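You operate a simulated robot arm through the tools that you are given. There is no shell and no other tool. Be economical: measure what you need, move in short steps, check, and stop when the job is done.

The job below is to be done with a simulated robot arm. You get a single attempt, and the scene is never put back.

JOB
Zero the counter, then feed both billets in the channel to the lift tray.
Fine: use the FWD and PUSH buttons; the counter ends on 2.

Only the result counts: the job must be done as asked and must still hold three seconds after the hand-in. Knocking over, shifting, dropping, spilling or breaking anything else fails it.

ROBOT AND FRAMES
A 7-joint arm with a two-finger gripper, on a carriage that runs on a rail from [-1.022, -0.002] to [0.758, 0.001] (x, y) and turns from -3.752 to 2.059 rad about z. Base frame: it is fixed where the carriage stands at the start and does not move with it; the origin is on the floor, on the carriage's upright axis, x ahead of it, y to its left, z up. Readings come in m, rad, newtons and seconds.
With the tool pointing down near the work surface it reaches from about 0.26 to 0.54 m from the robot's upright axis, wherever it stands. Its first joint turns from -2.897 to 2.897 rad. Places, roughly: black pendant button [0, -0.4, 1.1]; blue knob [1.5, -0.5, 0.9]; blue lever [0.5, -0.5, 0.7]; blue pendant button [0, -0.4, 1.1]; blue-ended billet [1.75, -0.75, 0.75]; brass block [0.5, -0.4, 1]; counter [0.5, -0.3, 0.9]; feeder clamp lever [0.4, -0.4, 1]; feeder switch [0.2, -0.4, 0.7]; green lever [0.1, -0.6, 1]; green pendant button [0, -0.4, 1.2]; green-ended billet [1.25, -0.5, 0.25]; grey-ended billet [1.75, -0.5, 0.75]; length dial [0.2, -0.5, 0.9]; orange pendant button [0, -0.4, 1]; orange-ended billet [1.25, -0.5, 0.25]. Payload 2.45 kg.
Tool frame: the origin (TCP) is the grasp point; the fingertips stand 0.023 m ahead of it; z points along the fingers, y is the line along which they close. Largest opening 0.072 m; the body of the gripper starts 0.04 m behind the TCP.
Orientation is told as [roll, pitch, yaw] about the base's x, y, z axes, in that order, counted from this pose: with the fingers straight down and closing along the base's y, the tool's x points along the base's -x, its y along +y and its z along -z.

CONTROLS
- The arm moves only by the tool nudge_tool. Its arguments are lists of equal length, an entry for each row: "rotation": the turn, a rotation vector about the tool's x, y, z in units of 6 degrees (1.0 is 6 degrees), a list of three; "xyz": the shift along the tool's x, y, z in units of 20 mm (1.0 is 20 mm), a list of three; "hand": the opening, from 0 (shut) to 1 (fully open). In form: {"rotation": [[rx, ry, rz], ...], "xyz": [[x, y, z], ...], "hand": [hand, ...]}. A call has 1 to 12 rows; each row shifts and turns the commanded pose from where the row before left it, along the tool's axes as they then stand. A call with a number of a shift or a turn outside -1 to 1 is refused whole. Rows are played at 5 a second. More than 0.05 m and 0.15 rad between two rows, or a gripper value outside its range, and nothing of the call is played. A pose out of reach is approached as far as the arm can. The call stops where the force on the tool passes 40 N (or 10 N more than at its start, if that is more) or the arm is blocked; 0.2 s more then pass. Each finger travels about 0.072 m/s and halts on what it meets, pressing with about 38 N; the grip force reading is that of the motor and also rises with nothing between the fingers. The clock runs only during rows and for 0.2 s after the last one: add rows that do not move to give the fingers time. It gives the time, the measured TCP pose, the force on the tool (base axes), the opening and the grip force at its end, in the units of the frame above (readings bear some noise), with the torque about the TCP (base axes, N m) and any sound that the robot's microphone picked up.
- Cameras (640 x 400 px; columns grow to the right, rows downward): "scene" is now at [-0.0289, 0.1016, 1.5505]; the picture's right is [-0.92, -0.38, 0.00], its down [-0.19, 0.46, -0.87] and it looks along [0.33, -0.80, -0.50] (base axes); focal length 253 px, centre (320, 200). "wrist" rides on the gripper at [0.077, 0.017, -0.066] in the tool frame; the picture's right is [-0.22, 0.98, 0.00], its down [-0.56, -0.12, -0.82] and it looks along [-0.80, -0.18, 0.57] (tool axes); focal length 234 px, centre (320, 200). There is no depth. A picture from a camera that has moved, and an enlarged one, comes with that camera's place and axes in the base frame and with its lens. The place of the scene camera against the robot may be out by one fixed shift of up to 0.012 m in any direction.
- capture(camera): a new picture of that camera. The clock stands still meanwhile.
- raise_lower(by): slides the trunk up (or, below 0, down) by that many m; the arm and the scene camera ride with it, the base frame stays. It gives what a move gives, with no picture.
- base_move(legs): drives the robot by 1 to 6 legs, each [ahead, left, turn to the left] in m, m and rad, along the robot's own axes; the way and the turn of a leg run together, so that a leg with both is an arc; at most 1.5 m and 3.142 rad a leg. The arm and the cameras ride along, it lands a little off, and it stops where it bumps. It keeps to its track: a leg is cut to what the track allows. It gives what a move gives.
- turn_head(pan, tilt): turns the head with the scene camera to pan (to the left, within 2.705 rad either way) and tilt (down, from -0.506 to 1.204), counted from straight ahead of the robot. It gives what a move gives.
- inspect(camera, box): a new picture of the part [left, top, right, bottom] of that camera's present view, enlarged. The clock stands still meanwhile.
- close_job(): hands the job in; it is judged then, once.

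Go step by step. Nothing tells you exact positions but the pictures and the camera data: compare them with the known pose of the tool, close in by small moves and look again before you grip or let go. The budget is 120 turns and 82 pictures, counting those below and the enlarged ones. Unless the task says otherwise, let go and move clear before handing in, and close with one line.

The tools are called after "Request:" as a command line: name --argument value ..., lists and objects as JSON in quotes. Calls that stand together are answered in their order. nudge_tool: Moves the arm, as the interface text tells. Its arguments: {"type":"object","properties":{"rotation":{"type":"array","items":{"type":"array","items":{"type":"number"}}},"xyz":{"type":"array","items":{"type":"array","items":{"type":"number"}}},"hand":{"type":"array","items":{"type":"number"}}},"required":["rotation","xyz","hand"]} The other tools are called the same way: raise_lower (by) slides the trunk up or down; base_move (legs) drives the base; turn_head (pan, tilt) turns the head that bears the scene camera; capture (camera) takes a picture; inspect (camera, box) takes an enlarged picture of a part of a camera's view; close_job () hands the job in.

At the start:

```text
time: 0.0
tool_pos: [0.2509, -0.2826, 1.3442]
tool_rot: [-0.001, -0.003, -0.002]
contact_force: [0.1, 0.3, -0.2]
wrist_torque: [-0.01, 0.06, 0.02]
width: 0.0719
grip_force: 0.0
trunk travel left (down, up): [-0.525, 0.065]
robot x, y, heading: [0.0013, 0.0052, -0.001]
head pan, tilt: [-1.176, 0.522]
```

scene: 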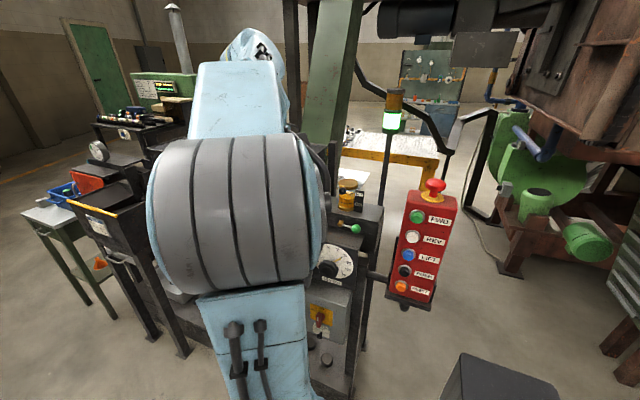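
wrist: 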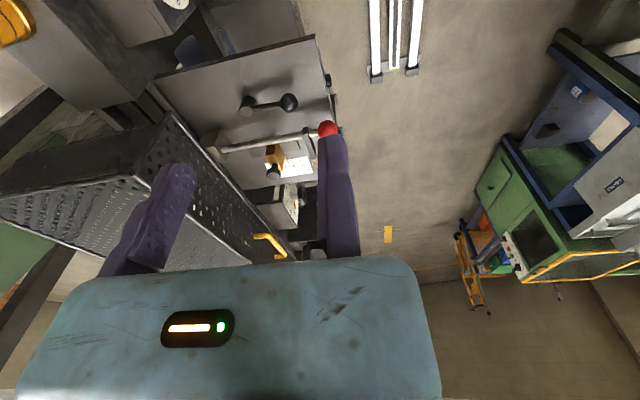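

The arm blocks most of the scene view; the red pendant with five buttons is visible on the right. I'll enlarge the pendant and the wrist view to read labels and understand the machine.

Request:
inspect --camera "scene" --box '[300, 150, 480, 320]'

Request:
inspect --camera "wrist" --box '[100, 0, 420, 270]'

Request:
turn_head --pan -0.6 --tilt 0.6

Request:
capture --camera "scene"

```text
2.35 times, centred on (390, 235) of scene
camera zoom: at [-0.0289, 0.1016, 1.5505], right [-0.92, -0.38, 0.0], down [-0.19, 0.46, -0.87], along [0.33, -0.8, -0.5], focal length 595 px, centre (155, 118)
```

zoom: 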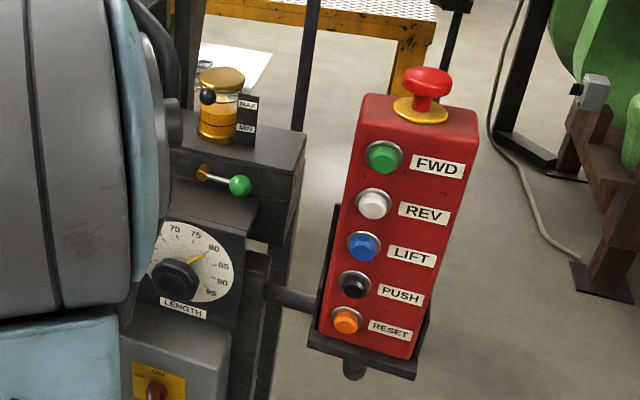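

```text
1.48 times, centred on (260, 135) of wrist
camera zoom: at [0.173, -0.2645, 1.4099], right [0.22, 0.98, 0.0], down [0.56, -0.13, 0.82], along [0.8, -0.18, -0.57], focal length 347 px, centre (409, 296)
```

zoom: 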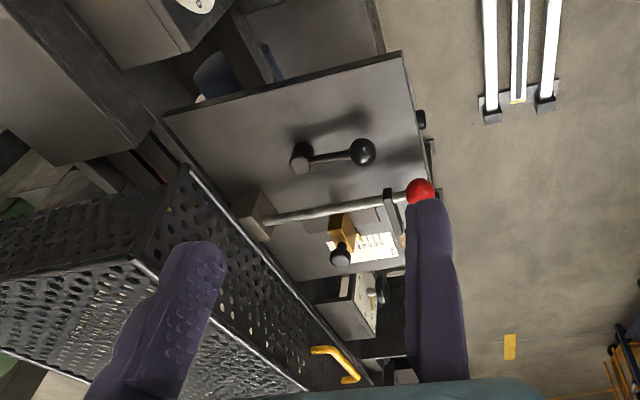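

```text
time: 1.0
tool_pos: [0.2517, -0.2826, 1.3441]
tool_rot: [-0.001, -0.002, 0.0]
contact_force: [0.0, 0.8, 0.4]
wrist_torque: [0.02, -0.02, -0.01]
width: 0.0719
grip_force: 0.0
trunk travel left (down, up): [-0.525, 0.065]
robot x, y, heading: [0.0018, -0.0021, -0.001]
head pan, tilt: [-0.6, 0.6]
```

```text
77 pictures are left
camera scene: at [0.0092, 0.1351, 1.5435], right [-0.57, -0.82, 0.0], down [-0.47, 0.32, -0.83], along [0.68, -0.47, -0.56], focal length 253 px, centre (320, 200)
```

scene: 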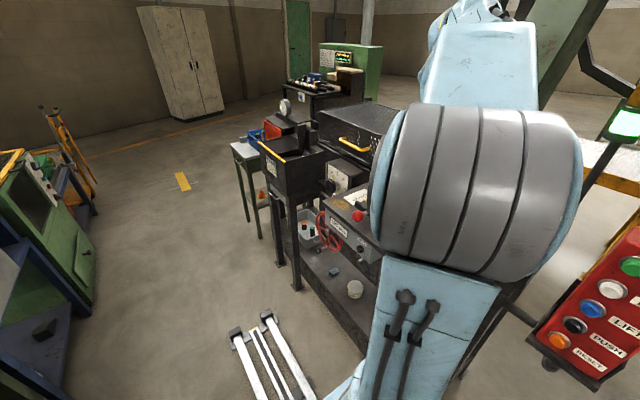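

The machine is to the robot's right, with the arm in the way. I'll turn the robot left to swing the arm clear and look at the machine.

Request:
base_move --legs '[[0, 0, 1.0]]'

Request:
turn_head --pan -2.2 --tilt 0.65

Request:
capture --camera "scene"

```text
time: 3.9
tool_pos: [0.3734, 0.0564, 1.3447]
tool_rot: [-0.001, -0.002, 0.996]
contact_force: [-0.6, 0.0, -0.1]
wrist_torque: [0.0, 0.01, 0.05]
width: 0.0722
grip_force: 0.2
trunk travel left (down, up): [-0.525, 0.065]
robot x, y, heading: [0.0004, -0.0018, 0.994]
head pan, tilt: [-0.6, 0.6]
```

```text
time: 5.6
tool_pos: [0.3752, 0.0581, 1.3452]
tool_rot: [0.001, -0.002, 0.994]
contact_force: [0.8, -0.1, -0.3]
wrist_torque: [-0.03, -0.02, 0.0]
width: 0.0721
grip_force: 0.1
trunk travel left (down, up): [-0.525, 0.065]
robot x, y, heading: [0.0024, -0.0002, 0.993]
head pan, tilt: [-2.201, 0.649]
```

```text
76 pictures are left
camera scene: at [-0.1602, -0.0304, 1.5392], right [-0.93, -0.36, 0.0], down [-0.22, 0.56, -0.8], along [0.28, -0.74, -0.6], focal length 253 px, centre (320, 200)
```

scene: 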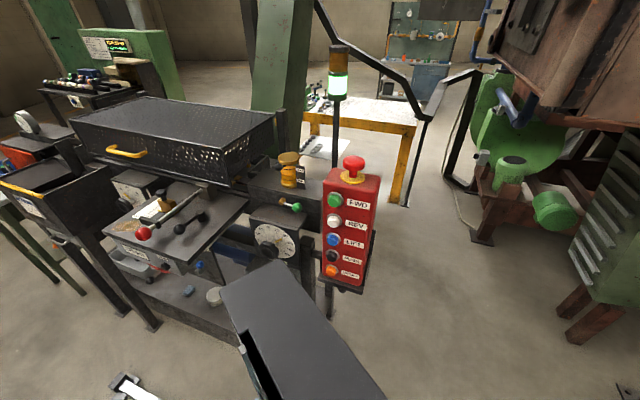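

Now the machine is visible: pendant, length dial, clamp lever and brass block on the feeder, and a perforated cover. I'll enlarge the parts.

Request:
inspect --camera "scene" --box '[90, 140, 330, 290]'

Request:
inspect --camera "scene" --box '[0, 60, 160, 220]'

Request:
turn_head --pan -1.8 --tilt 0.8

Request:
capture --camera "scene"

```text
2.67 times, centred on (210, 215) of scene
camera zoom: at [-0.1602, -0.0304, 1.5392], right [-0.93, -0.36, 0.0], down [-0.22, 0.56, -0.8], along [0.28, -0.74, -0.6], focal length 674 px, centre (613, 160)
```

zoom: 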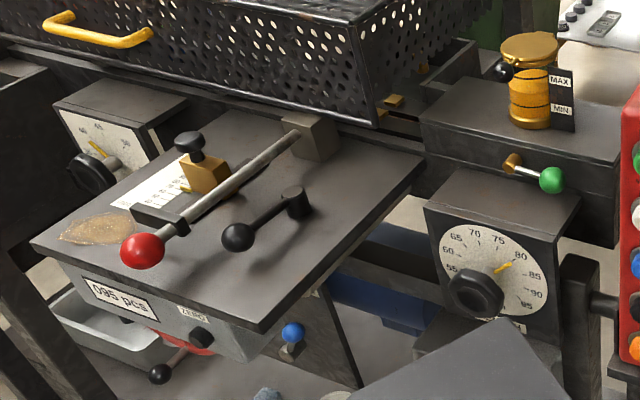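

```text
2.50 times, centred on (80, 140) of scene
camera zoom: at [-0.1602, -0.0304, 1.5392], right [-0.93, -0.36, 0.0], down [-0.22, 0.56, -0.8], along [0.28, -0.74, -0.6], focal length 632 px, centre (920, 350)
```

zoom: 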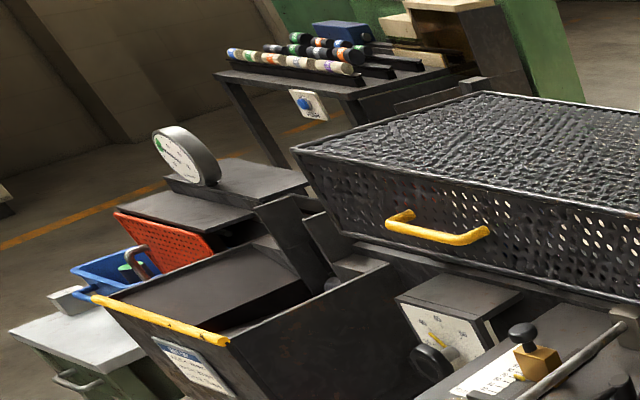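

```text
time: 6.5
tool_pos: [0.3739, 0.0577, 1.3451]
tool_rot: [-0.001, -0.002, 0.995]
contact_force: [0.2, -0.9, 0.2]
wrist_torque: [-0.02, -0.01, 0.0]
width: 0.0717
grip_force: 0.1
trunk travel left (down, up): [-0.525, 0.065]
robot x, y, heading: [0.001, -0.0002, 0.996]
head pan, tilt: [-1.799, 0.799]
```

```text
73 pictures are left
camera scene: at [-0.1353, -0.0075, 1.5266], right [-0.72, -0.69, 0.0], down [-0.5, 0.52, -0.7], along [0.48, -0.5, -0.72], focal length 253 px, centre (320, 200)
```

scene: 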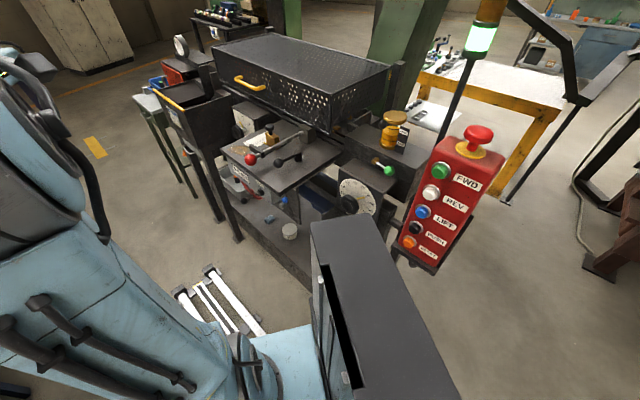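

The counter reads "095 pcs" with a ZERO control beside it. I'll shift along the rail to view the counter face and the channel under the guard from ahead.

Request:
base_move --legs '[[0.3, -0.46, 0]]'

Request:
turn_head --pan -2.6 --tilt 0.75

Request:
capture --camera "scene"

```text
time: 9.6
tool_pos: [0.9187, 0.0564, 1.3443]
tool_rot: [0.001, -0.002, 0.992]
contact_force: [0.3, 0.2, 0.6]
wrist_torque: [0.03, -0.01, 0.01]
width: 0.0721
grip_force: 0.0
trunk travel left (down, up): [-0.525, 0.065]
robot x, y, heading: [0.5446, 0.0009, 0.987]
head pan, tilt: [-1.799, 0.799]
```

```text
time: 10.7
tool_pos: [0.9177, 0.0579, 1.3452]
tool_rot: [0.001, -0.003, 0.992]
contact_force: [0.1, -0.4, 0.1]
wrist_torque: [0.03, 0.01, -0.01]
width: 0.072
grip_force: 0.1
trunk travel left (down, up): [-0.525, 0.065]
robot x, y, heading: [0.5413, -0.0022, 0.993]
head pan, tilt: [-2.601, 0.75]
```

```text
72 pictures are left
camera scene: at [0.3495, -0.0309, 1.5306], right [-1.0, 0.04, 0.0], down [0.02, 0.68, -0.73], along [-0.03, -0.73, -0.68], focal length 253 px, centre (320, 200)
```

scene: 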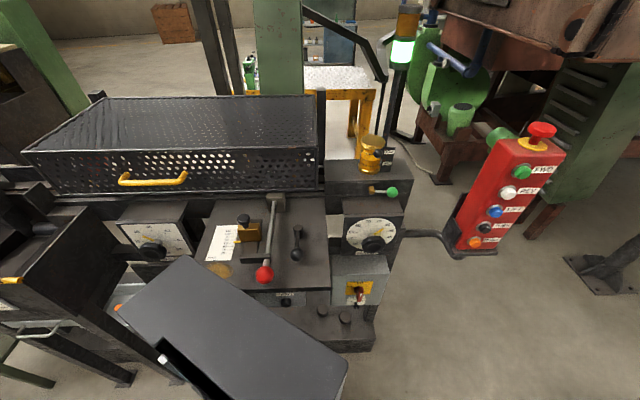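

Request:
inspect --camera "scene" --box '[190, 170, 420, 330]'

Request:
inspect --camera "scene" --box '[0, 80, 340, 290]'

Request:
inspect --camera "scene" --box '[440, 110, 580, 270]'

```text
2.50 times, centred on (305, 250) of scene
camera zoom: at [0.3495, -0.0309, 1.5306], right [-1.0, 0.04, 0.0], down [0.02, 0.68, -0.73], along [-0.03, -0.73, -0.68], focal length 632 px, centre (358, 75)
```

zoom: 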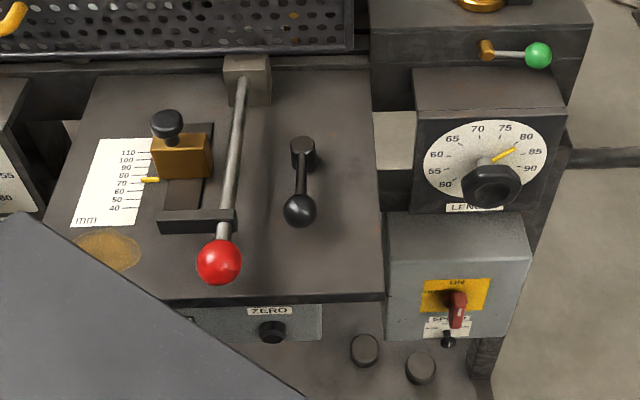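

```text
1.88 times, centred on (170, 185) of scene
camera zoom: at [0.3495, -0.0309, 1.5306], right [-1.0, 0.04, 0.0], down [0.02, 0.68, -0.73], along [-0.03, -0.73, -0.68], focal length 476 px, centre (602, 228)
```

zoom: 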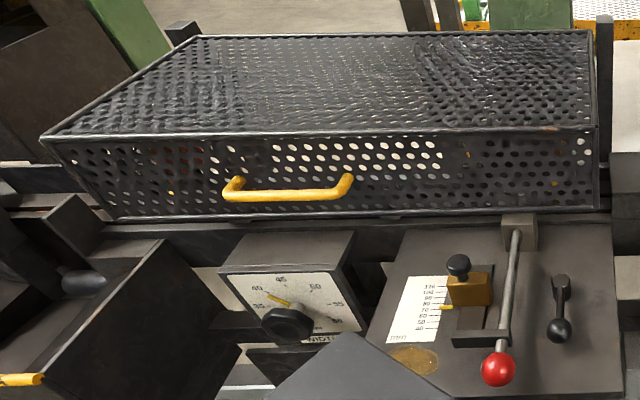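

```text
2.50 times, centred on (510, 190) of scene
camera zoom: at [0.3495, -0.0309, 1.5306], right [-1.0, 0.04, 0.0], down [0.02, 0.68, -0.73], along [-0.03, -0.73, -0.68], focal length 632 px, centre (-155, 225)
```

zoom: 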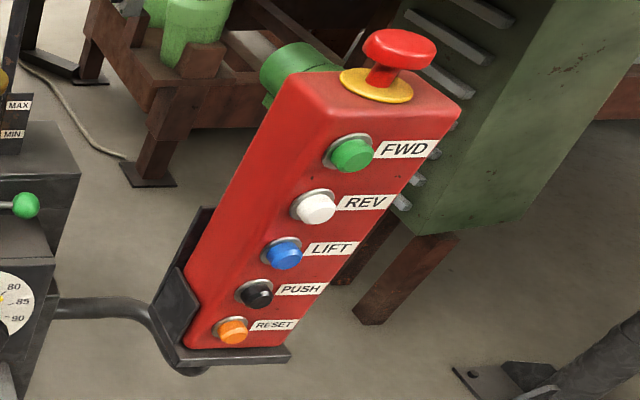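

Triangulated so far: FWD ≈ (-0.048, -0.398, 1.246), PUSH ≈ (-0.049, -0.400, 1.084), ZERO knob ≈ (0.418, -0.305, 0.947). Next I look for the channel, the billets and the lift tray, from the far end of the rail.

Request:
base_move --legs '[[0.11, -0.17, 0]]'

Request:
turn_head --pan -1.9 --tilt 0.55

Request:
capture --camera "scene"

Request:
inspect --camera "scene" --box '[100, 60, 420, 260]'

```text
time: 12.3
tool_pos: [1.1188, 0.0578, 1.3455]
tool_rot: [0.001, -0.002, 0.993]
contact_force: [0.0, 0.0, -0.1]
wrist_torque: [0.02, 0.02, 0.0]
width: 0.0719
grip_force: 0.1
trunk travel left (down, up): [-0.525, 0.065]
robot x, y, heading: [0.742, 0.0016, 0.995]
head pan, tilt: [-2.601, 0.75]
```

```text
time: 13.4
tool_pos: [1.1179, 0.0573, 1.3453]
tool_rot: [0.0, -0.001, 0.994]
contact_force: [-0.9, 0.9, 0.2]
wrist_torque: [-0.03, 0.01, -0.02]
width: 0.0718
grip_force: 0.2
trunk travel left (down, up): [-0.525, 0.065]
robot x, y, heading: [0.7424, -0.0, 0.998]
head pan, tilt: [-1.901, 0.55]
```

```text
68 pictures are left
camera scene: at [0.6077, -0.0186, 1.5479], right [-0.79, -0.61, 0.0], down [-0.32, 0.41, -0.85], along [0.52, -0.67, -0.52], focal length 253 px, centre (320, 200)
```

scene: 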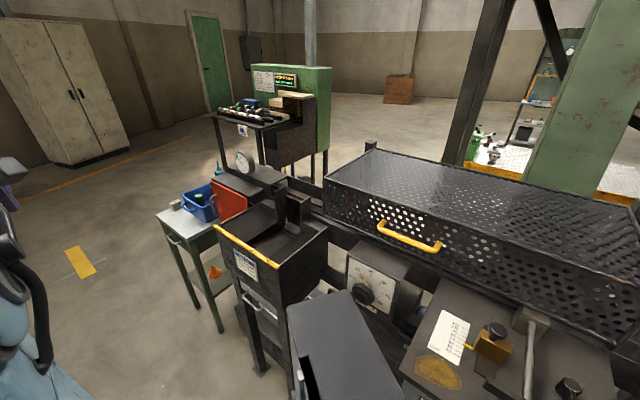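

```text
2.00 times, centred on (260, 160) of scene
camera zoom: at [0.6077, -0.0186, 1.5479], right [-0.79, -0.61, 0.0], down [-0.32, 0.41, -0.85], along [0.52, -0.67, -0.52], focal length 506 px, centre (440, 280)
```

zoom: 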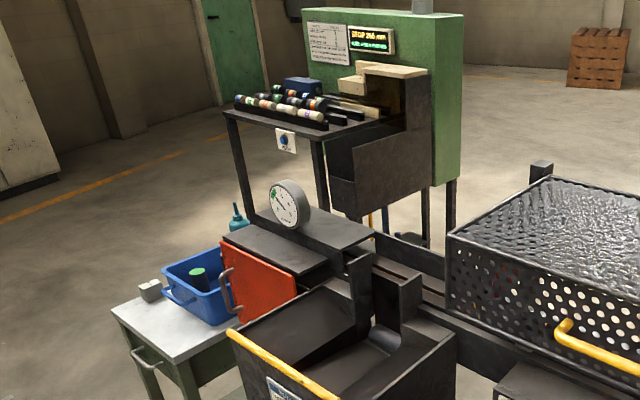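

Request:
inspect --camera "scene" --box '[210, 60, 330, 140]'

Request:
inspect --camera "scene" --box '[150, 140, 330, 300]'

```text
5.00 times, centred on (270, 100) of scene
camera zoom: at [0.6077, -0.0186, 1.5479], right [-0.79, -0.61, 0.0], down [-0.32, 0.41, -0.85], along [0.52, -0.67, -0.52], focal length 1265 px, centre (570, 700)
```

zoom: 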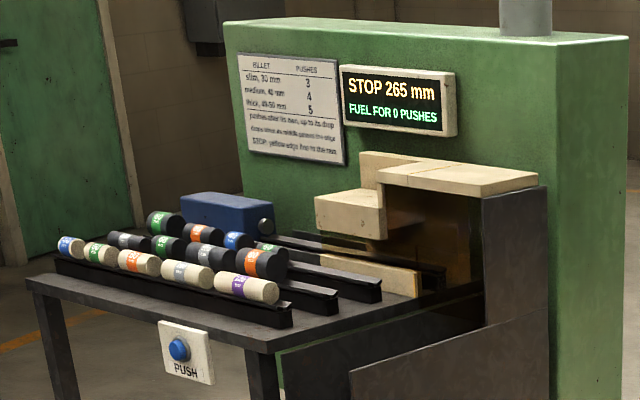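

```text
2.50 times, centred on (240, 220) of scene
camera zoom: at [0.6077, -0.0186, 1.5479], right [-0.79, -0.61, 0.0], down [-0.32, 0.41, -0.85], along [0.52, -0.67, -0.52], focal length 632 px, centre (520, 150)
```

zoom: 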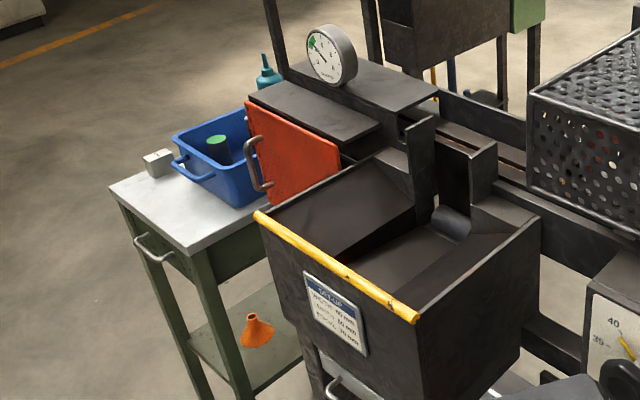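

There's a SET-UP plate on the hopper. I'll look from a bit nearer and more frontal.

Request:
turn_head --pan -2.0 --tilt 0.95

Request:
capture --camera "scene"

Request:
inspect --camera "scene" --box '[200, 120, 330, 200]'

```text
time: 14.3
tool_pos: [1.1173, 0.0576, 1.3459]
tool_rot: [0.0, -0.002, 0.994]
contact_force: [-0.8, -0.1, -0.5]
wrist_torque: [0.0, -0.01, 0.0]
width: 0.0721
grip_force: 0.0
trunk travel left (down, up): [-0.525, 0.065]
robot x, y, heading: [0.7453, -0.0006, 0.993]
head pan, tilt: [-2.0, 0.949]
```

```text
64 pictures are left
camera scene: at [0.5914, -0.0093, 1.5151], right [-0.85, -0.53, 0.0], down [-0.43, 0.69, -0.58], along [0.31, -0.49, -0.81], focal length 253 px, centre (320, 200)
```

scene: 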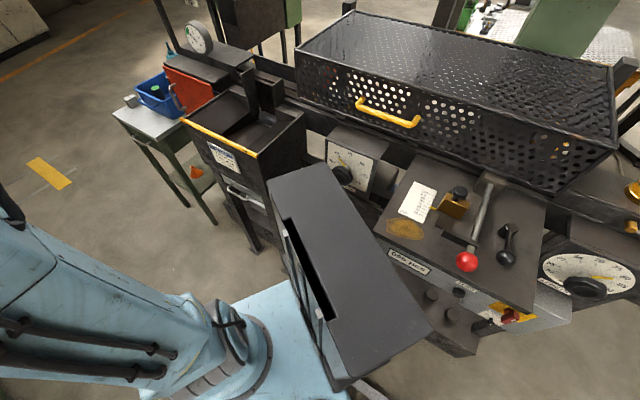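

```text
4.92 times, centred on (265, 160) of scene
camera zoom: at [0.5914, -0.0093, 1.5151], right [-0.85, -0.53, 0.0], down [-0.43, 0.69, -0.58], along [0.31, -0.49, -0.81], focal length 1245 px, centre (591, 397)
```

zoom: 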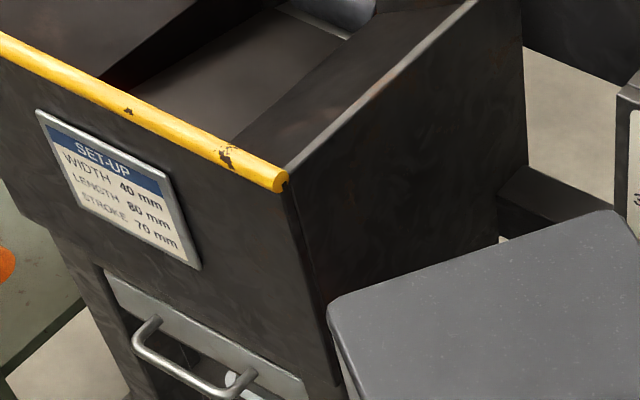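

Request:
inspect --camera "scene" --box '[310, 110, 410, 210]'

Request:
inspect --camera "scene" --box '[370, 165, 560, 345]'

Request:
inspect --camera "scene" --box '[400, 170, 490, 220]'

```text
4.00 times, centred on (360, 160) of scene
camera zoom: at [0.5914, -0.0093, 1.5151], right [-0.85, -0.53, 0.0], down [-0.43, 0.69, -0.58], along [0.31, -0.49, -0.81], focal length 1012 px, centre (160, 360)
```

zoom: 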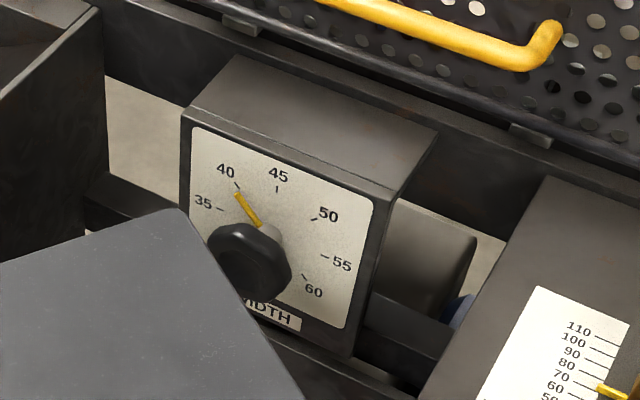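

```text
2.22 times, centred on (465, 255) of scene
camera zoom: at [0.5914, -0.0093, 1.5151], right [-0.85, -0.53, 0.0], down [-0.43, 0.69, -0.58], along [0.31, -0.49, -0.81], focal length 562 px, centre (-2, 78)
```

zoom: 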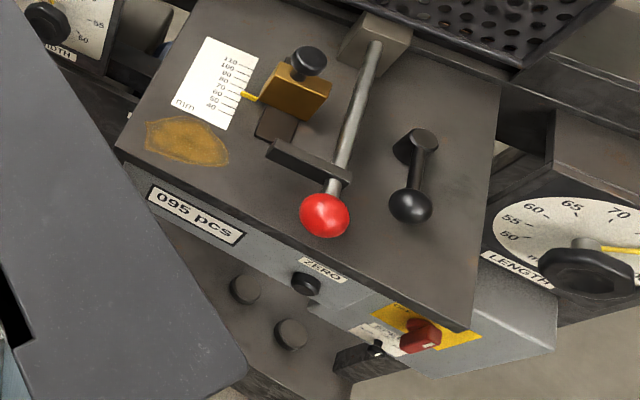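

```text
7.11 times, centred on (445, 195) of scene
camera zoom: at [0.5914, -0.0093, 1.5151], right [-0.85, -0.53, 0.0], down [-0.43, 0.69, -0.58], along [0.31, -0.49, -0.81], focal length 1799 px, centre (-569, 236)
```

zoom: 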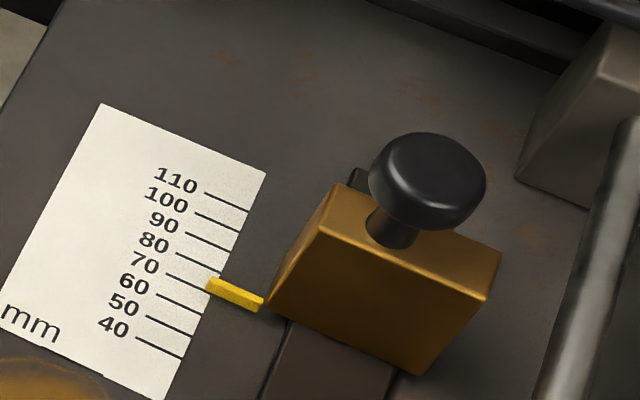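

The setup agrees: width 40, stroke 70, length about 80. I'll return the base to its start pose and look at the zero knob and switch from there before moving the arm.

Request:
base_move --legs '[[-0.405, 0.625, 0], [0, 0, -0.5]]'

Request:
turn_head --pan -1.5 --tilt 0.9

Request:
capture --camera "scene"

```text
time: 19.7
tool_pos: [0.3533, -0.1316, 1.3456]
tool_rot: [0.001, -0.002, 0.484]
contact_force: [-0.3, 0.4, -0.6]
wrist_torque: [-0.01, -0.04, -0.01]
width: 0.072
grip_force: 0.0
trunk travel left (down, up): [-0.525, 0.065]
robot x, y, heading: [-0.0007, -0.002, 0.482]
head pan, tilt: [-2.0, 0.949]
```

```text
time: 20.7
tool_pos: [0.3528, -0.1334, 1.3446]
tool_rot: [-0.001, -0.002, 0.482]
contact_force: [0.7, -0.5, -0.2]
wrist_torque: [0.01, 0.01, -0.03]
width: 0.0717
grip_force: 0.1
trunk travel left (down, up): [-0.525, 0.065]
robot x, y, heading: [0.0015, 0.0025, 0.486]
head pan, tilt: [-1.499, 0.901]
```

```text
59 pictures are left
camera scene: at [-0.1034, 0.0719, 1.5186], right [-0.85, -0.53, 0.0], down [-0.41, 0.67, -0.62], along [0.33, -0.53, -0.78], focal length 253 px, centre (320, 200)
```

scene: 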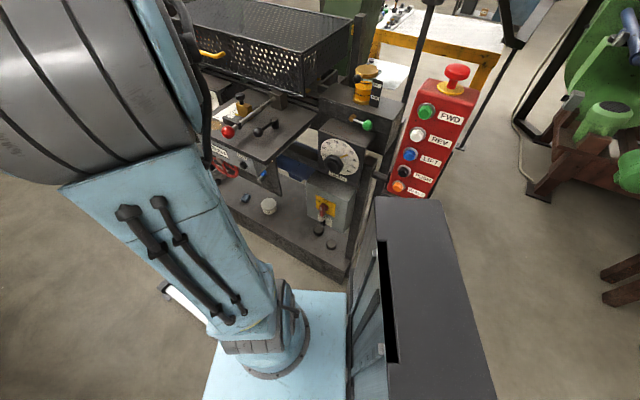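

Request:
inspect --camera "scene" --box '[200, 80, 400, 260]'

```text
2.22 times, centred on (300, 170) of scene
camera zoom: at [-0.1034, 0.0719, 1.5186], right [-0.85, -0.53, 0.0], down [-0.41, 0.67, -0.62], along [0.33, -0.53, -0.78], focal length 562 px, centre (364, 267)
```

zoom: 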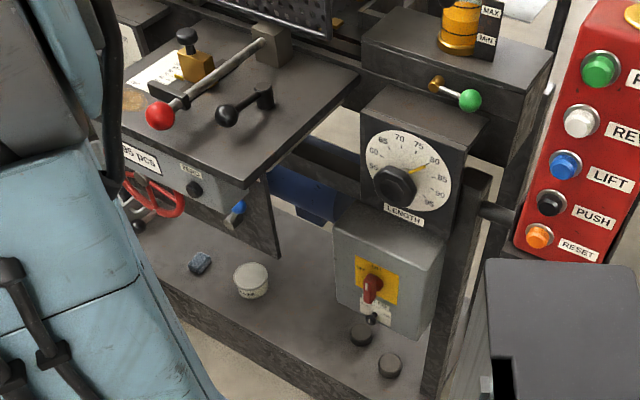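

Request:
inspect --camera "scene" --box '[300, 180, 350, 230]'

Request:
nudge_tool --rotation '[[0, 0, 0], [0, 0, 0], [0, 0, 0]]' --xyz '[[0, 0, 0], [0, 0, 0], [0, 0, 0]]' --hand '[0, 0, 0]'

```text
8.00 times, centred on (325, 205) of scene
camera zoom: at [-0.1034, 0.0719, 1.5186], right [-0.85, -0.53, 0.0], down [-0.41, 0.67, -0.62], along [0.33, -0.53, -0.78], focal length 2023 px, centre (280, 160)
```

zoom: 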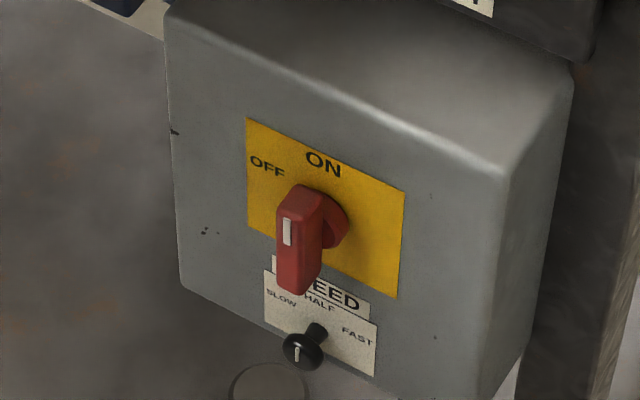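

```text
time: 21.5
tool_pos: [0.3531, -0.1328, 1.3446]
tool_rot: [-0.001, -0.001, 0.483]
contact_force: [0.3, 0.3, 0.6]
wrist_torque: [-0.03, 0.01, -0.02]
width: 0.0
grip_force: 28.0
trunk travel left (down, up): [-0.525, 0.065]
robot x, y, heading: [0.0011, 0.0001, 0.478]
head pan, tilt: [-1.499, 0.901]
```

Switch is ON, length is at 80. I'll turn the base to heading 0 and roll the closed gripper to point at the machine (−y), moving to x ≈ 0.42.

Request:
base_move --legs '[[0, 0, -0.48]]'

Request:
nudge_tool --rotation '[[0, 0, 0], [0, 0, 0], [0, 0, 0], [1, 0, 0], [1, 0, 0], [1, 0, 0], [1, 0, 0], [1, 0, 0], [1, 0, 0], [1, 0, 0], [1, 0, 0], [1, 0, 0]]' --xyz '[[0, 1, 0], [0, 1, 0], [0, 1, 0], [-1, 0, 0], [-1, 0, 0], [-1, 0, 0], [-1, 0, 0], [-1, 0, 0], [-1, 0, 0], [-1, 0, 0], [0, 0, 0], [0, 0, 0]]' --hand '[0, 0, 0, 0, 0, 0, 0, 0, 0, 0, 0, 0]'

Request:
nudge_tool --rotation '[[1, 0, 0], [1, 0, 0], [1, 0, 0], [1, 0, 0], [1, 0, 0], [1, 0, 0], [0, 0, 0]]' --xyz '[[0, 0, 0], [0, 0, 0], [0, 0, 0], [0, 0, 0], [0, 0, 0], [0, 0, 0], [0, 0, 0]]' --hand '[0, 0, 0, 0, 0, 0, 0]'

```text
time: 23.2
tool_pos: [0.2525, -0.2821, 1.3455]
tool_rot: [-0.001, -0.002, 0.002]
contact_force: [-0.5, -0.2, 0.2]
wrist_torque: [0.0, 0.02, -0.01]
width: 0.0
grip_force: 28.3
trunk travel left (down, up): [-0.525, 0.065]
robot x, y, heading: [-0.0012, -0.002, -0.001]
head pan, tilt: [-1.499, 0.901]
```

```text
time: 25.8
tool_pos: [0.3917, -0.222, 1.345]
tool_rot: [-0.943, 0.0, 0.001]
contact_force: [-0.2, -0.2, 1.1]
wrist_torque: [0.01, 0.0, 0.01]
width: 0.0
grip_force: 28.7
trunk travel left (down, up): [-0.525, 0.065]
robot x, y, heading: [-0.0029, 0.0006, 0.001]
head pan, tilt: [-1.499, 0.901]
```

```text
time: 27.4
tool_pos: [0.3911, -0.2231, 1.3453]
tool_rot: [-1.572, -0.002, 0.003]
contact_force: [0.8, -0.7, -0.6]
wrist_torque: [-0.02, 0.03, 0.02]
width: 0.0
grip_force: 28.7
trunk travel left (down, up): [-0.525, 0.065]
robot x, y, heading: [-0.002, -0.001, 0.007]
head pan, tilt: [-1.499, 0.901]
```

Request:
nudge_tool --rotation '[[0, 0, 0], [0, 0, 0]]' --xyz '[[-1, 0, -1], [-0.35, 0, -0.5]]' --hand '[0, 0]'

Request:
raise_lower --by -0.34

Request:
capture --camera "wrist"

Request:
capture --camera "scene"

```text
time: 28.0
tool_pos: [0.418, -0.1916, 1.3457]
tool_rot: [-1.572, 0.0, 0.002]
contact_force: [0.6, 0.4, 0.6]
wrist_torque: [-0.01, -0.05, -0.02]
width: 0.0003
grip_force: 27.9
trunk travel left (down, up): [-0.525, 0.065]
robot x, y, heading: [-0.0016, -0.0012, 0.001]
head pan, tilt: [-1.499, 0.901]
```

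```text
time: 31.4
tool_pos: [0.4181, -0.1917, 1.0059]
tool_rot: [-1.571, -0.001, 0.002]
contact_force: [0.5, 0.5, 0.0]
wrist_torque: [0.02, 0.0, 0.03]
width: 0.0
grip_force: 28.3
trunk travel left (down, up): [-0.185, 0.405]
robot x, y, heading: [-0.0024, -0.0016, 0.001]
head pan, tilt: [-1.499, 0.901]
```

```text
56 pictures are left
camera wrist: at [0.34, -0.1261, 0.9875], right [0.22, 0.0, -0.98], down [0.56, 0.82, 0.13], along [0.8, -0.57, 0.18], focal length 234 px, centre (320, 200)
```

wrist: 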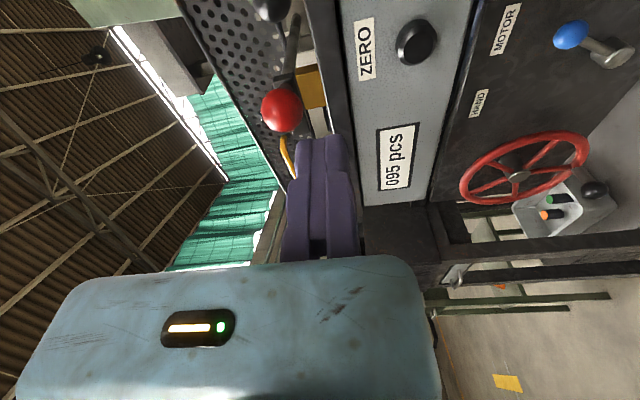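

```text
55 pictures are left
camera scene: at [-0.059, 0.1097, 1.1787], right [-1.0, -0.07, 0.0], down [-0.06, 0.78, -0.62], along [0.05, -0.62, -0.78], focal length 253 px, centre (320, 200)
```

scene: 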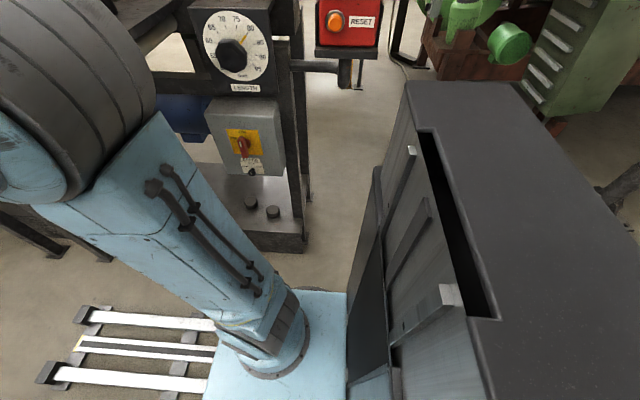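

The counter reads 095, the selector lever seems to be at MOTOR, and ZERO looks like a push button at z ≈ 0.937. I'll line up with it and look again.

Request:
nudge_tool --rotation '[[0, 0, 0], [0, 0, 0], [0, 0, 0], [0, 0, 0]]' --xyz '[[0, 1, 0], [0, 1, 0], [0, 1, 0], [-0.15, 0.45, 1]]' --hand '[0, 0, 0, 0]'

Request:
capture --camera "wrist"

```text
time: 32.4
tool_pos: [0.4214, -0.2116, 0.9369]
tool_rot: [-1.572, -0.003, 0.001]
contact_force: [-0.4, 0.1, 0.2]
wrist_torque: [0.0, 0.0, 0.0]
width: 0.0
grip_force: 28.3
trunk travel left (down, up): [-0.185, 0.405]
robot x, y, heading: [-0.0014, 0.0001, -0.001]
head pan, tilt: [-1.499, 0.901]
```

```text
54 pictures are left
camera wrist: at [0.3425, -0.1463, 0.9181], right [0.22, 0.0, -0.98], down [0.56, 0.82, 0.13], along [0.8, -0.57, 0.18], focal length 234 px, centre (320, 200)
```

wrist: 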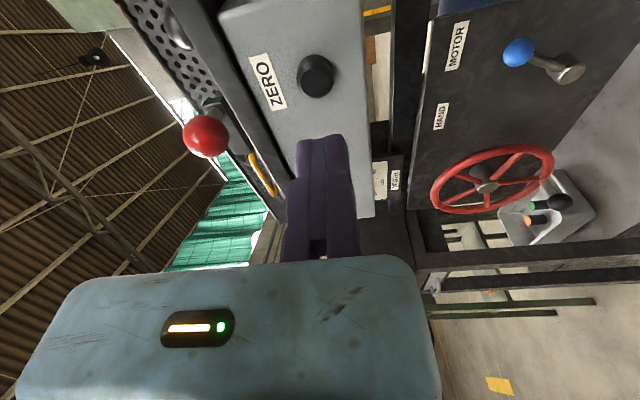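

Triangulated from two wrist views the knob is at (0.420, -0.302, 0.938), so I'm aligned. I'll press forward gently.

Request:
nudge_tool --rotation '[[0, 0, 0], [0, 0, 0], [0, 0, 0], [0, 0, 0]]' --xyz '[[0, 0, 1], [0, 0, 1], [0, 0, 0.6], [0, 0, 0]]' --hand '[0, 0, 0, 0]'

Request:
capture --camera "wrist"

```text
time: 33.4
tool_pos: [0.4225, -0.2644, 0.9357]
tool_rot: [-1.569, -0.002, 0.003]
contact_force: [0.4, 0.0, -1.1]
wrist_torque: [0.0, -0.01, 0.0]
width: 0.0
grip_force: 29.0
trunk travel left (down, up): [-0.185, 0.405]
robot x, y, heading: [-0.004, -0.0024, 0.003]
head pan, tilt: [-1.499, 0.901]
```

```text
53 pictures are left
camera wrist: at [0.3435, -0.1981, 0.9186], right [0.22, 0.0, -0.98], down [0.56, 0.82, 0.13], along [0.8, -0.57, 0.18], focal length 234 px, centre (320, 200)
```

wrist: 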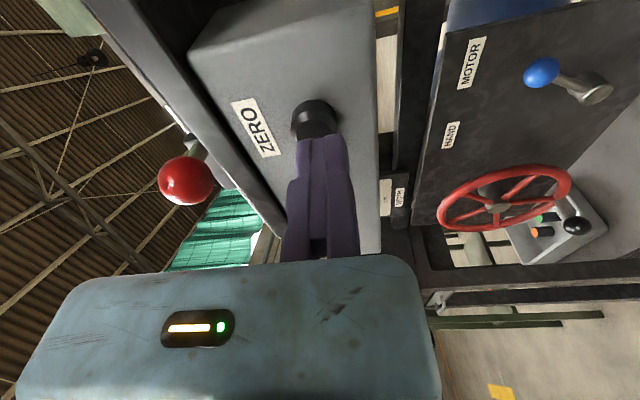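

Request:
nudge_tool --rotation '[[0, 0, 0], [0, 0, 0], [0, 0, 0], [0, 0, 0], [0, 0, 0]]' --xyz '[[0, 0, 0.2], [0, 0, 0.2], [0, 0, 0.2], [0, 0, 0.2], [0, 0, 0.2]]' --hand '[0, 0, 0, 0, 0]'

```text
time: 34.6
tool_pos: [0.422, -0.2821, 0.9354]
tool_rot: [-1.571, -0.002, 0.004]
contact_force: [-4.7, 16.8, -1.6]
wrist_torque: [0.03, 0.04, -0.15]
width: 0.0057
grip_force: 28.4
trunk travel left (down, up): [-0.185, 0.405]
robot x, y, heading: [0.0017, -0.0003, 0.002]
head pan, tilt: [-1.499, 0.901]
heard: click
```

A click was heard with 17 N. Backing out and reading the counter.

Request:
nudge_tool --rotation '[[0, 0, 0], [0, 0, 0], [0, 0, 0], [0, 0, 0]]' --xyz '[[0, 0, -1], [0, 0, -1], [0, 0, -1], [0, 0, -1]]' --hand '[0, 0, 0, 0]'

Request:
capture --camera "wrist"

```text
time: 35.6
tool_pos: [0.4214, -0.2035, 0.9359]
tool_rot: [-1.57, -0.002, 0.0]
contact_force: [1.0, -0.5, 0.5]
wrist_torque: [-0.01, 0.01, -0.02]
width: 0.0
grip_force: 28.0
trunk travel left (down, up): [-0.185, 0.405]
robot x, y, heading: [-0.0005, 0.0007, -0.001]
head pan, tilt: [-1.499, 0.901]
```

```text
52 pictures are left
camera wrist: at [0.3429, -0.138, 0.9175], right [0.22, 0.0, -0.98], down [0.56, 0.82, 0.13], along [0.8, -0.57, 0.18], focal length 234 px, centre (320, 200)
```

wrist: 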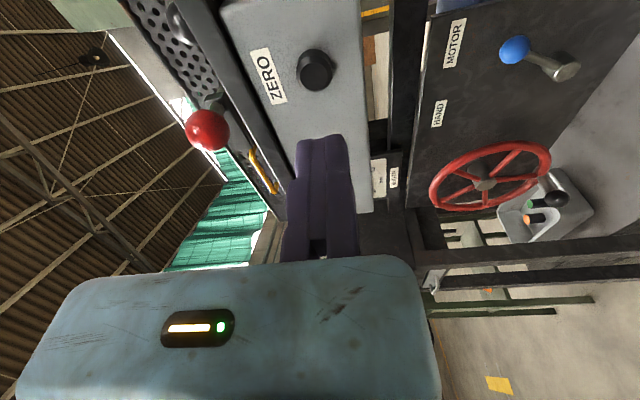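

Request:
raise_lower --by 0.075

Request:
inspect --camera "wrist" --box '[240, 0, 640, 250]'

```text
time: 36.7
tool_pos: [0.422, -0.2039, 1.0109]
tool_rot: [-1.57, -0.002, 0.002]
contact_force: [0.1, -0.1, 0.1]
wrist_torque: [0.0, 0.01, -0.01]
width: 0.0001
grip_force: 28.4
trunk travel left (down, up): [-0.26, 0.33]
robot x, y, heading: [0.0065, 0.0003, 0.001]
head pan, tilt: [-1.499, 0.901]
```

```text
1.60 times, centred on (440, 125) of wrist
camera zoom: at [0.3431, -0.138, 0.9925], right [0.22, 0.0, -0.98], down [0.56, 0.82, 0.13], along [0.8, -0.57, 0.18], focal length 375 px, centre (128, 320)
```

zoom: 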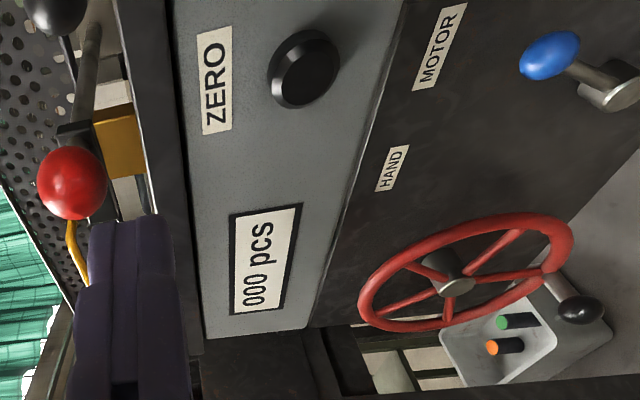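

The counter reads 000. Now raise to FWD height and drive back along the rail to face the pendant.

Request:
raise_lower --by 0.23

Request:
base_move --legs '[[-0.47, 0, 0]]'

Request:
turn_head --pan -0.85 --tilt 0.6

Request:
capture --camera "wrist"

Request:
capture --camera "scene"

```text
time: 39.1
tool_pos: [0.4214, -0.204, 1.2395]
tool_rot: [-1.571, -0.002, 0.001]
contact_force: [0.2, -0.2, -1.0]
wrist_torque: [0.0, -0.04, -0.01]
width: 0.0
grip_force: 28.2
trunk travel left (down, up): [-0.49, 0.1]
robot x, y, heading: [-0.0036, 0.002, 0.004]
head pan, tilt: [-1.499, 0.901]
```

```text
time: 42.0
tool_pos: [-0.0415, -0.204, 1.242]
tool_rot: [-1.571, -0.003, 0.005]
contact_force: [-0.2, -0.1, -0.1]
wrist_torque: [0.0, 0.03, -0.03]
width: 0.0002
grip_force: 28.7
trunk travel left (down, up): [-0.49, 0.1]
robot x, y, heading: [-0.4669, 0.0022, 0.002]
head pan, tilt: [-1.499, 0.901]
```

```text
time: 43.0
tool_pos: [-0.0411, -0.2026, 1.2406]
tool_rot: [-1.571, -0.001, 0.005]
contact_force: [-0.3, 0.1, 0.4]
wrist_torque: [0.01, 0.0, -0.02]
width: 0.0002
grip_force: 27.9
trunk travel left (down, up): [-0.49, 0.1]
robot x, y, heading: [-0.4627, -0.0006, 0.002]
head pan, tilt: [-0.85, 0.6]
```

```text
50 pictures are left
camera wrist: at [-0.1202, -0.1377, 1.2225], right [0.22, 0.0, -0.98], down [0.56, 0.82, 0.13], along [0.8, -0.57, 0.18], focal length 234 px, centre (320, 200)
```

wrist: 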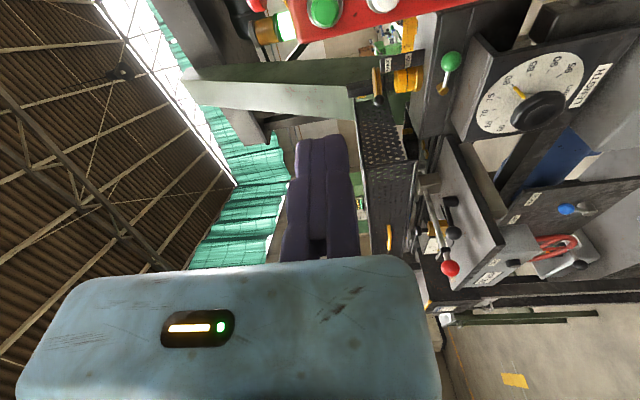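

```text
49 pictures are left
camera scene: at [-0.4703, 0.1179, 1.5084], right [-0.75, -0.66, 0.0], down [-0.38, 0.42, -0.82], along [0.55, -0.62, -0.57], focal length 253 px, centre (320, 200)
```

scene: 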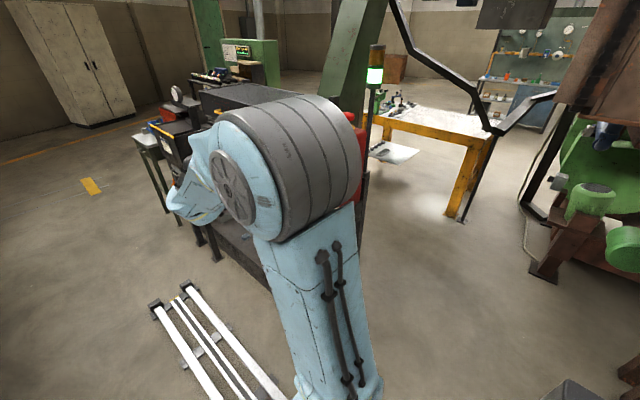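

FWD from the wrist camera is at about (-0.048, -0.398, 1.235). I'll align, go in and look.

Request:
nudge_tool --rotation '[[0, 0, 0], [0, 0, 0], [0, 0, 0], [0, 0, 0], [0, 0, 0], [0, 0, 0]]' --xyz '[[0.3, 0.3, 1], [0, 0, 1], [0, 0, 1], [0, 0, 1], [0, 0, 1], [0, 0, 0.5]]' --hand '[0, 0, 0, 0, 0, 0]'

Request:
capture --camera "wrist"

```text
time: 44.4
tool_pos: [-0.0465, -0.3135, 1.2342]
tool_rot: [-1.57, -0.002, 0.004]
contact_force: [0.5, -0.4, 0.2]
wrist_torque: [0.03, 0.0, -0.03]
width: 0.0
grip_force: 28.7
trunk travel left (down, up): [-0.49, 0.1]
robot x, y, heading: [-0.4639, -0.0037, 0.005]
head pan, tilt: [-0.85, 0.6]
```

```text
48 pictures are left
camera wrist: at [-0.1259, -0.2479, 1.2163], right [0.22, 0.0, -0.98], down [0.56, 0.82, 0.13], along [0.8, -0.57, 0.18], focal length 234 px, centre (320, 200)
```

wrist: 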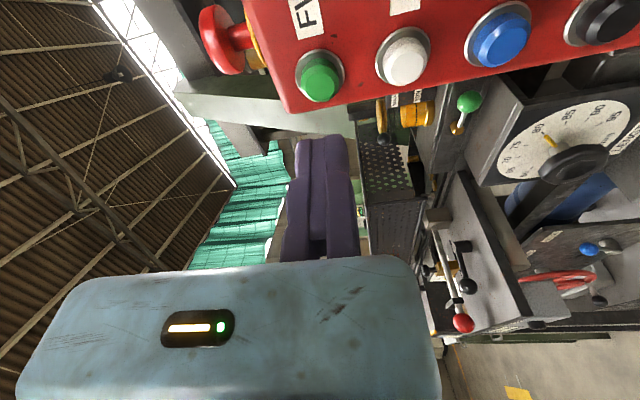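

Request:
nudge_tool --rotation '[[0, 0, 0], [0, 0, 0], [0, 0, 0], [0, 0, 0], [0, 0, 0], [0, 0, 0]]' --xyz '[[0.15, 0, 1], [0, 0, 1], [0, 0, 0.25], [0, 0, 0.2], [0, 0, 0.2], [0, 0, 0]]' --hand '[0, 0, 0, 0, 0, 0]'

```text
time: 45.8
tool_pos: [-0.0497, -0.3661, 1.2336]
tool_rot: [-1.571, -0.002, 0.006]
contact_force: [1.2, -1.1, -0.4]
wrist_torque: [-0.02, 0.01, 0.01]
width: 0.0
grip_force: 28.4
trunk travel left (down, up): [-0.49, 0.1]
robot x, y, heading: [-0.4634, -0.0019, 0.006]
head pan, tilt: [-0.85, 0.6]
```

Request:
nudge_tool --rotation '[[0, 0, 0], [0, 0, 0], [0, 0, 0], [0, 0, 0]]' --xyz '[[0, 0, 0.2], [0, 0, 0.2], [0, 0, 0.15], [0, 0, 0]]' --hand '[0, 0, 0, 0]'

```text
time: 46.8
tool_pos: [-0.0485, -0.3775, 1.2344]
tool_rot: [-1.57, -0.001, 0.005]
contact_force: [1.0, 2.7, -0.8]
wrist_torque: [0.03, -0.05, -0.02]
width: 0.006
grip_force: 28.5
trunk travel left (down, up): [-0.49, 0.1]
robot x, y, heading: [-0.4641, -0.0004, 0.007]
head pan, tilt: [-0.85, 0.6]
heard: click
```

A click again. I'll wait a moment with the button held to listen for motion.

Request:
nudge_tool --rotation '[[0, 0, 0], [0, 0, 0], [0, 0, 0], [0, 0, 0], [0, 0, 0]]' --xyz '[[0, 0, 0], [0, 0, 0], [0, 0, 0], [0, 0, 0], [0, 0, 0]]' --hand '[0, 0, 0, 0, 0]'

Request:
capture --camera "wrist"

```text
time: 48.0
tool_pos: [-0.0494, -0.3777, 1.2343]
tool_rot: [-1.57, -0.002, 0.006]
contact_force: [0.3, 2.1, -0.7]
wrist_torque: [0.02, -0.01, 0.02]
width: 0.0059
grip_force: 28.3
trunk travel left (down, up): [-0.49, 0.1]
robot x, y, heading: [-0.4639, -0.0022, 0.005]
head pan, tilt: [-0.85, 0.6]
```

```text
47 pictures are left
camera wrist: at [-0.1285, -0.3116, 1.2165], right [0.22, 0.0, -0.98], down [0.56, 0.82, 0.13], along [0.8, -0.57, 0.18], focal length 234 px, centre (320, 200)
```

wrist: 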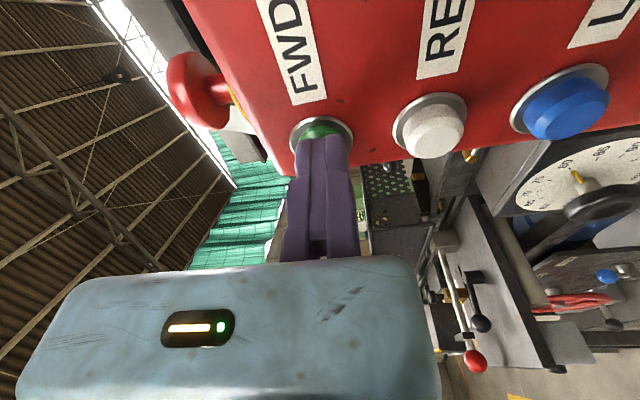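

FWD is in. I'll back off, swing the arm aside and check what the machine did.

Request:
nudge_tool --rotation '[[0, 0, 0], [0, 0, 0], [0, 0, 0], [0, 0, 0], [0, 0, 0], [0, 0, 0]]' --xyz '[[0, 0, -1], [0, 0, -1], [0, 0, -1], [0, 0, -1], [0, 0, -1], [0, 0, -1]]' --hand '[0, 0, 0, 0, 0, 0]'

Request:
capture --camera "wrist"

Request:
base_move --legs '[[0, 0, 1.0]]'

Request:
turn_head --pan -2.1 --tilt 0.55

Request:
capture --camera "scene"

```text
time: 49.4
tool_pos: [-0.0503, -0.257, 1.2347]
tool_rot: [-1.571, -0.001, 0.004]
contact_force: [-0.1, -0.1, -0.5]
wrist_torque: [0.01, -0.01, -0.01]
width: 0.0
grip_force: 28.6
trunk travel left (down, up): [-0.49, 0.1]
robot x, y, heading: [-0.4637, -0.0006, 0.006]
head pan, tilt: [-0.85, 0.6]
```

```text
46 pictures are left
camera wrist: at [-0.1284, -0.1907, 1.2164], right [0.22, 0.0, -0.98], down [0.56, 0.82, 0.13], along [0.8, -0.57, 0.18], focal length 234 px, centre (320, 200)
```

wrist: 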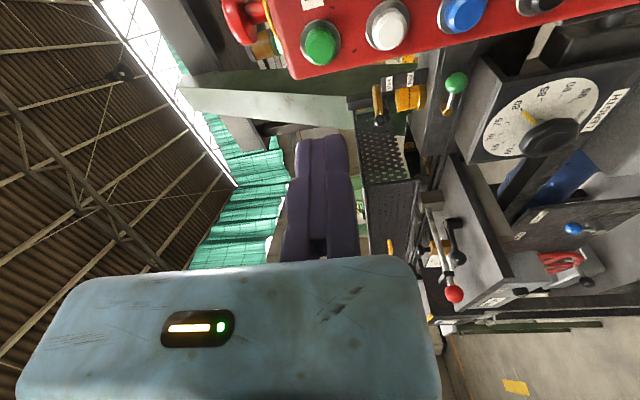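

```text
time: 52.3
tool_pos: [-0.0224, 0.2071, 1.2348]
tool_rot: [-1.571, -0.002, 1.001]
contact_force: [0.4, 0.3, -0.8]
wrist_torque: [-0.01, 0.03, 0.0]
width: 0.0
grip_force: 28.0
trunk travel left (down, up): [-0.49, 0.1]
robot x, y, heading: [-0.4637, -0.0001, 1.001]
head pan, tilt: [-0.85, 0.6]
```

```text
time: 53.7
tool_pos: [-0.0234, 0.2077, 1.2346]
tool_rot: [-1.572, -0.003, 1.001]
contact_force: [0.3, -0.4, -0.3]
wrist_torque: [-0.01, -0.05, 0.0]
width: 0.0
grip_force: 27.9
trunk travel left (down, up): [-0.49, 0.1]
robot x, y, heading: [-0.4671, 0.0004, 1.0]
head pan, tilt: [-2.1, 0.55]
```

```text
45 pictures are left
camera scene: at [-0.6149, -0.031, 1.5129], right [-0.89, -0.45, 0.0], down [-0.24, 0.47, -0.85], along [0.39, -0.76, -0.52], focal length 253 px, centre (320, 200)
```

scene: 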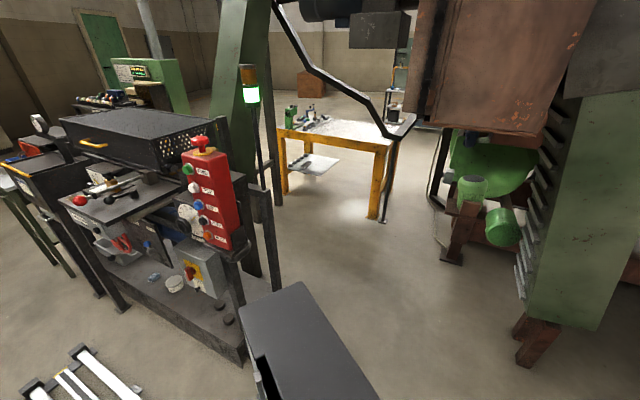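

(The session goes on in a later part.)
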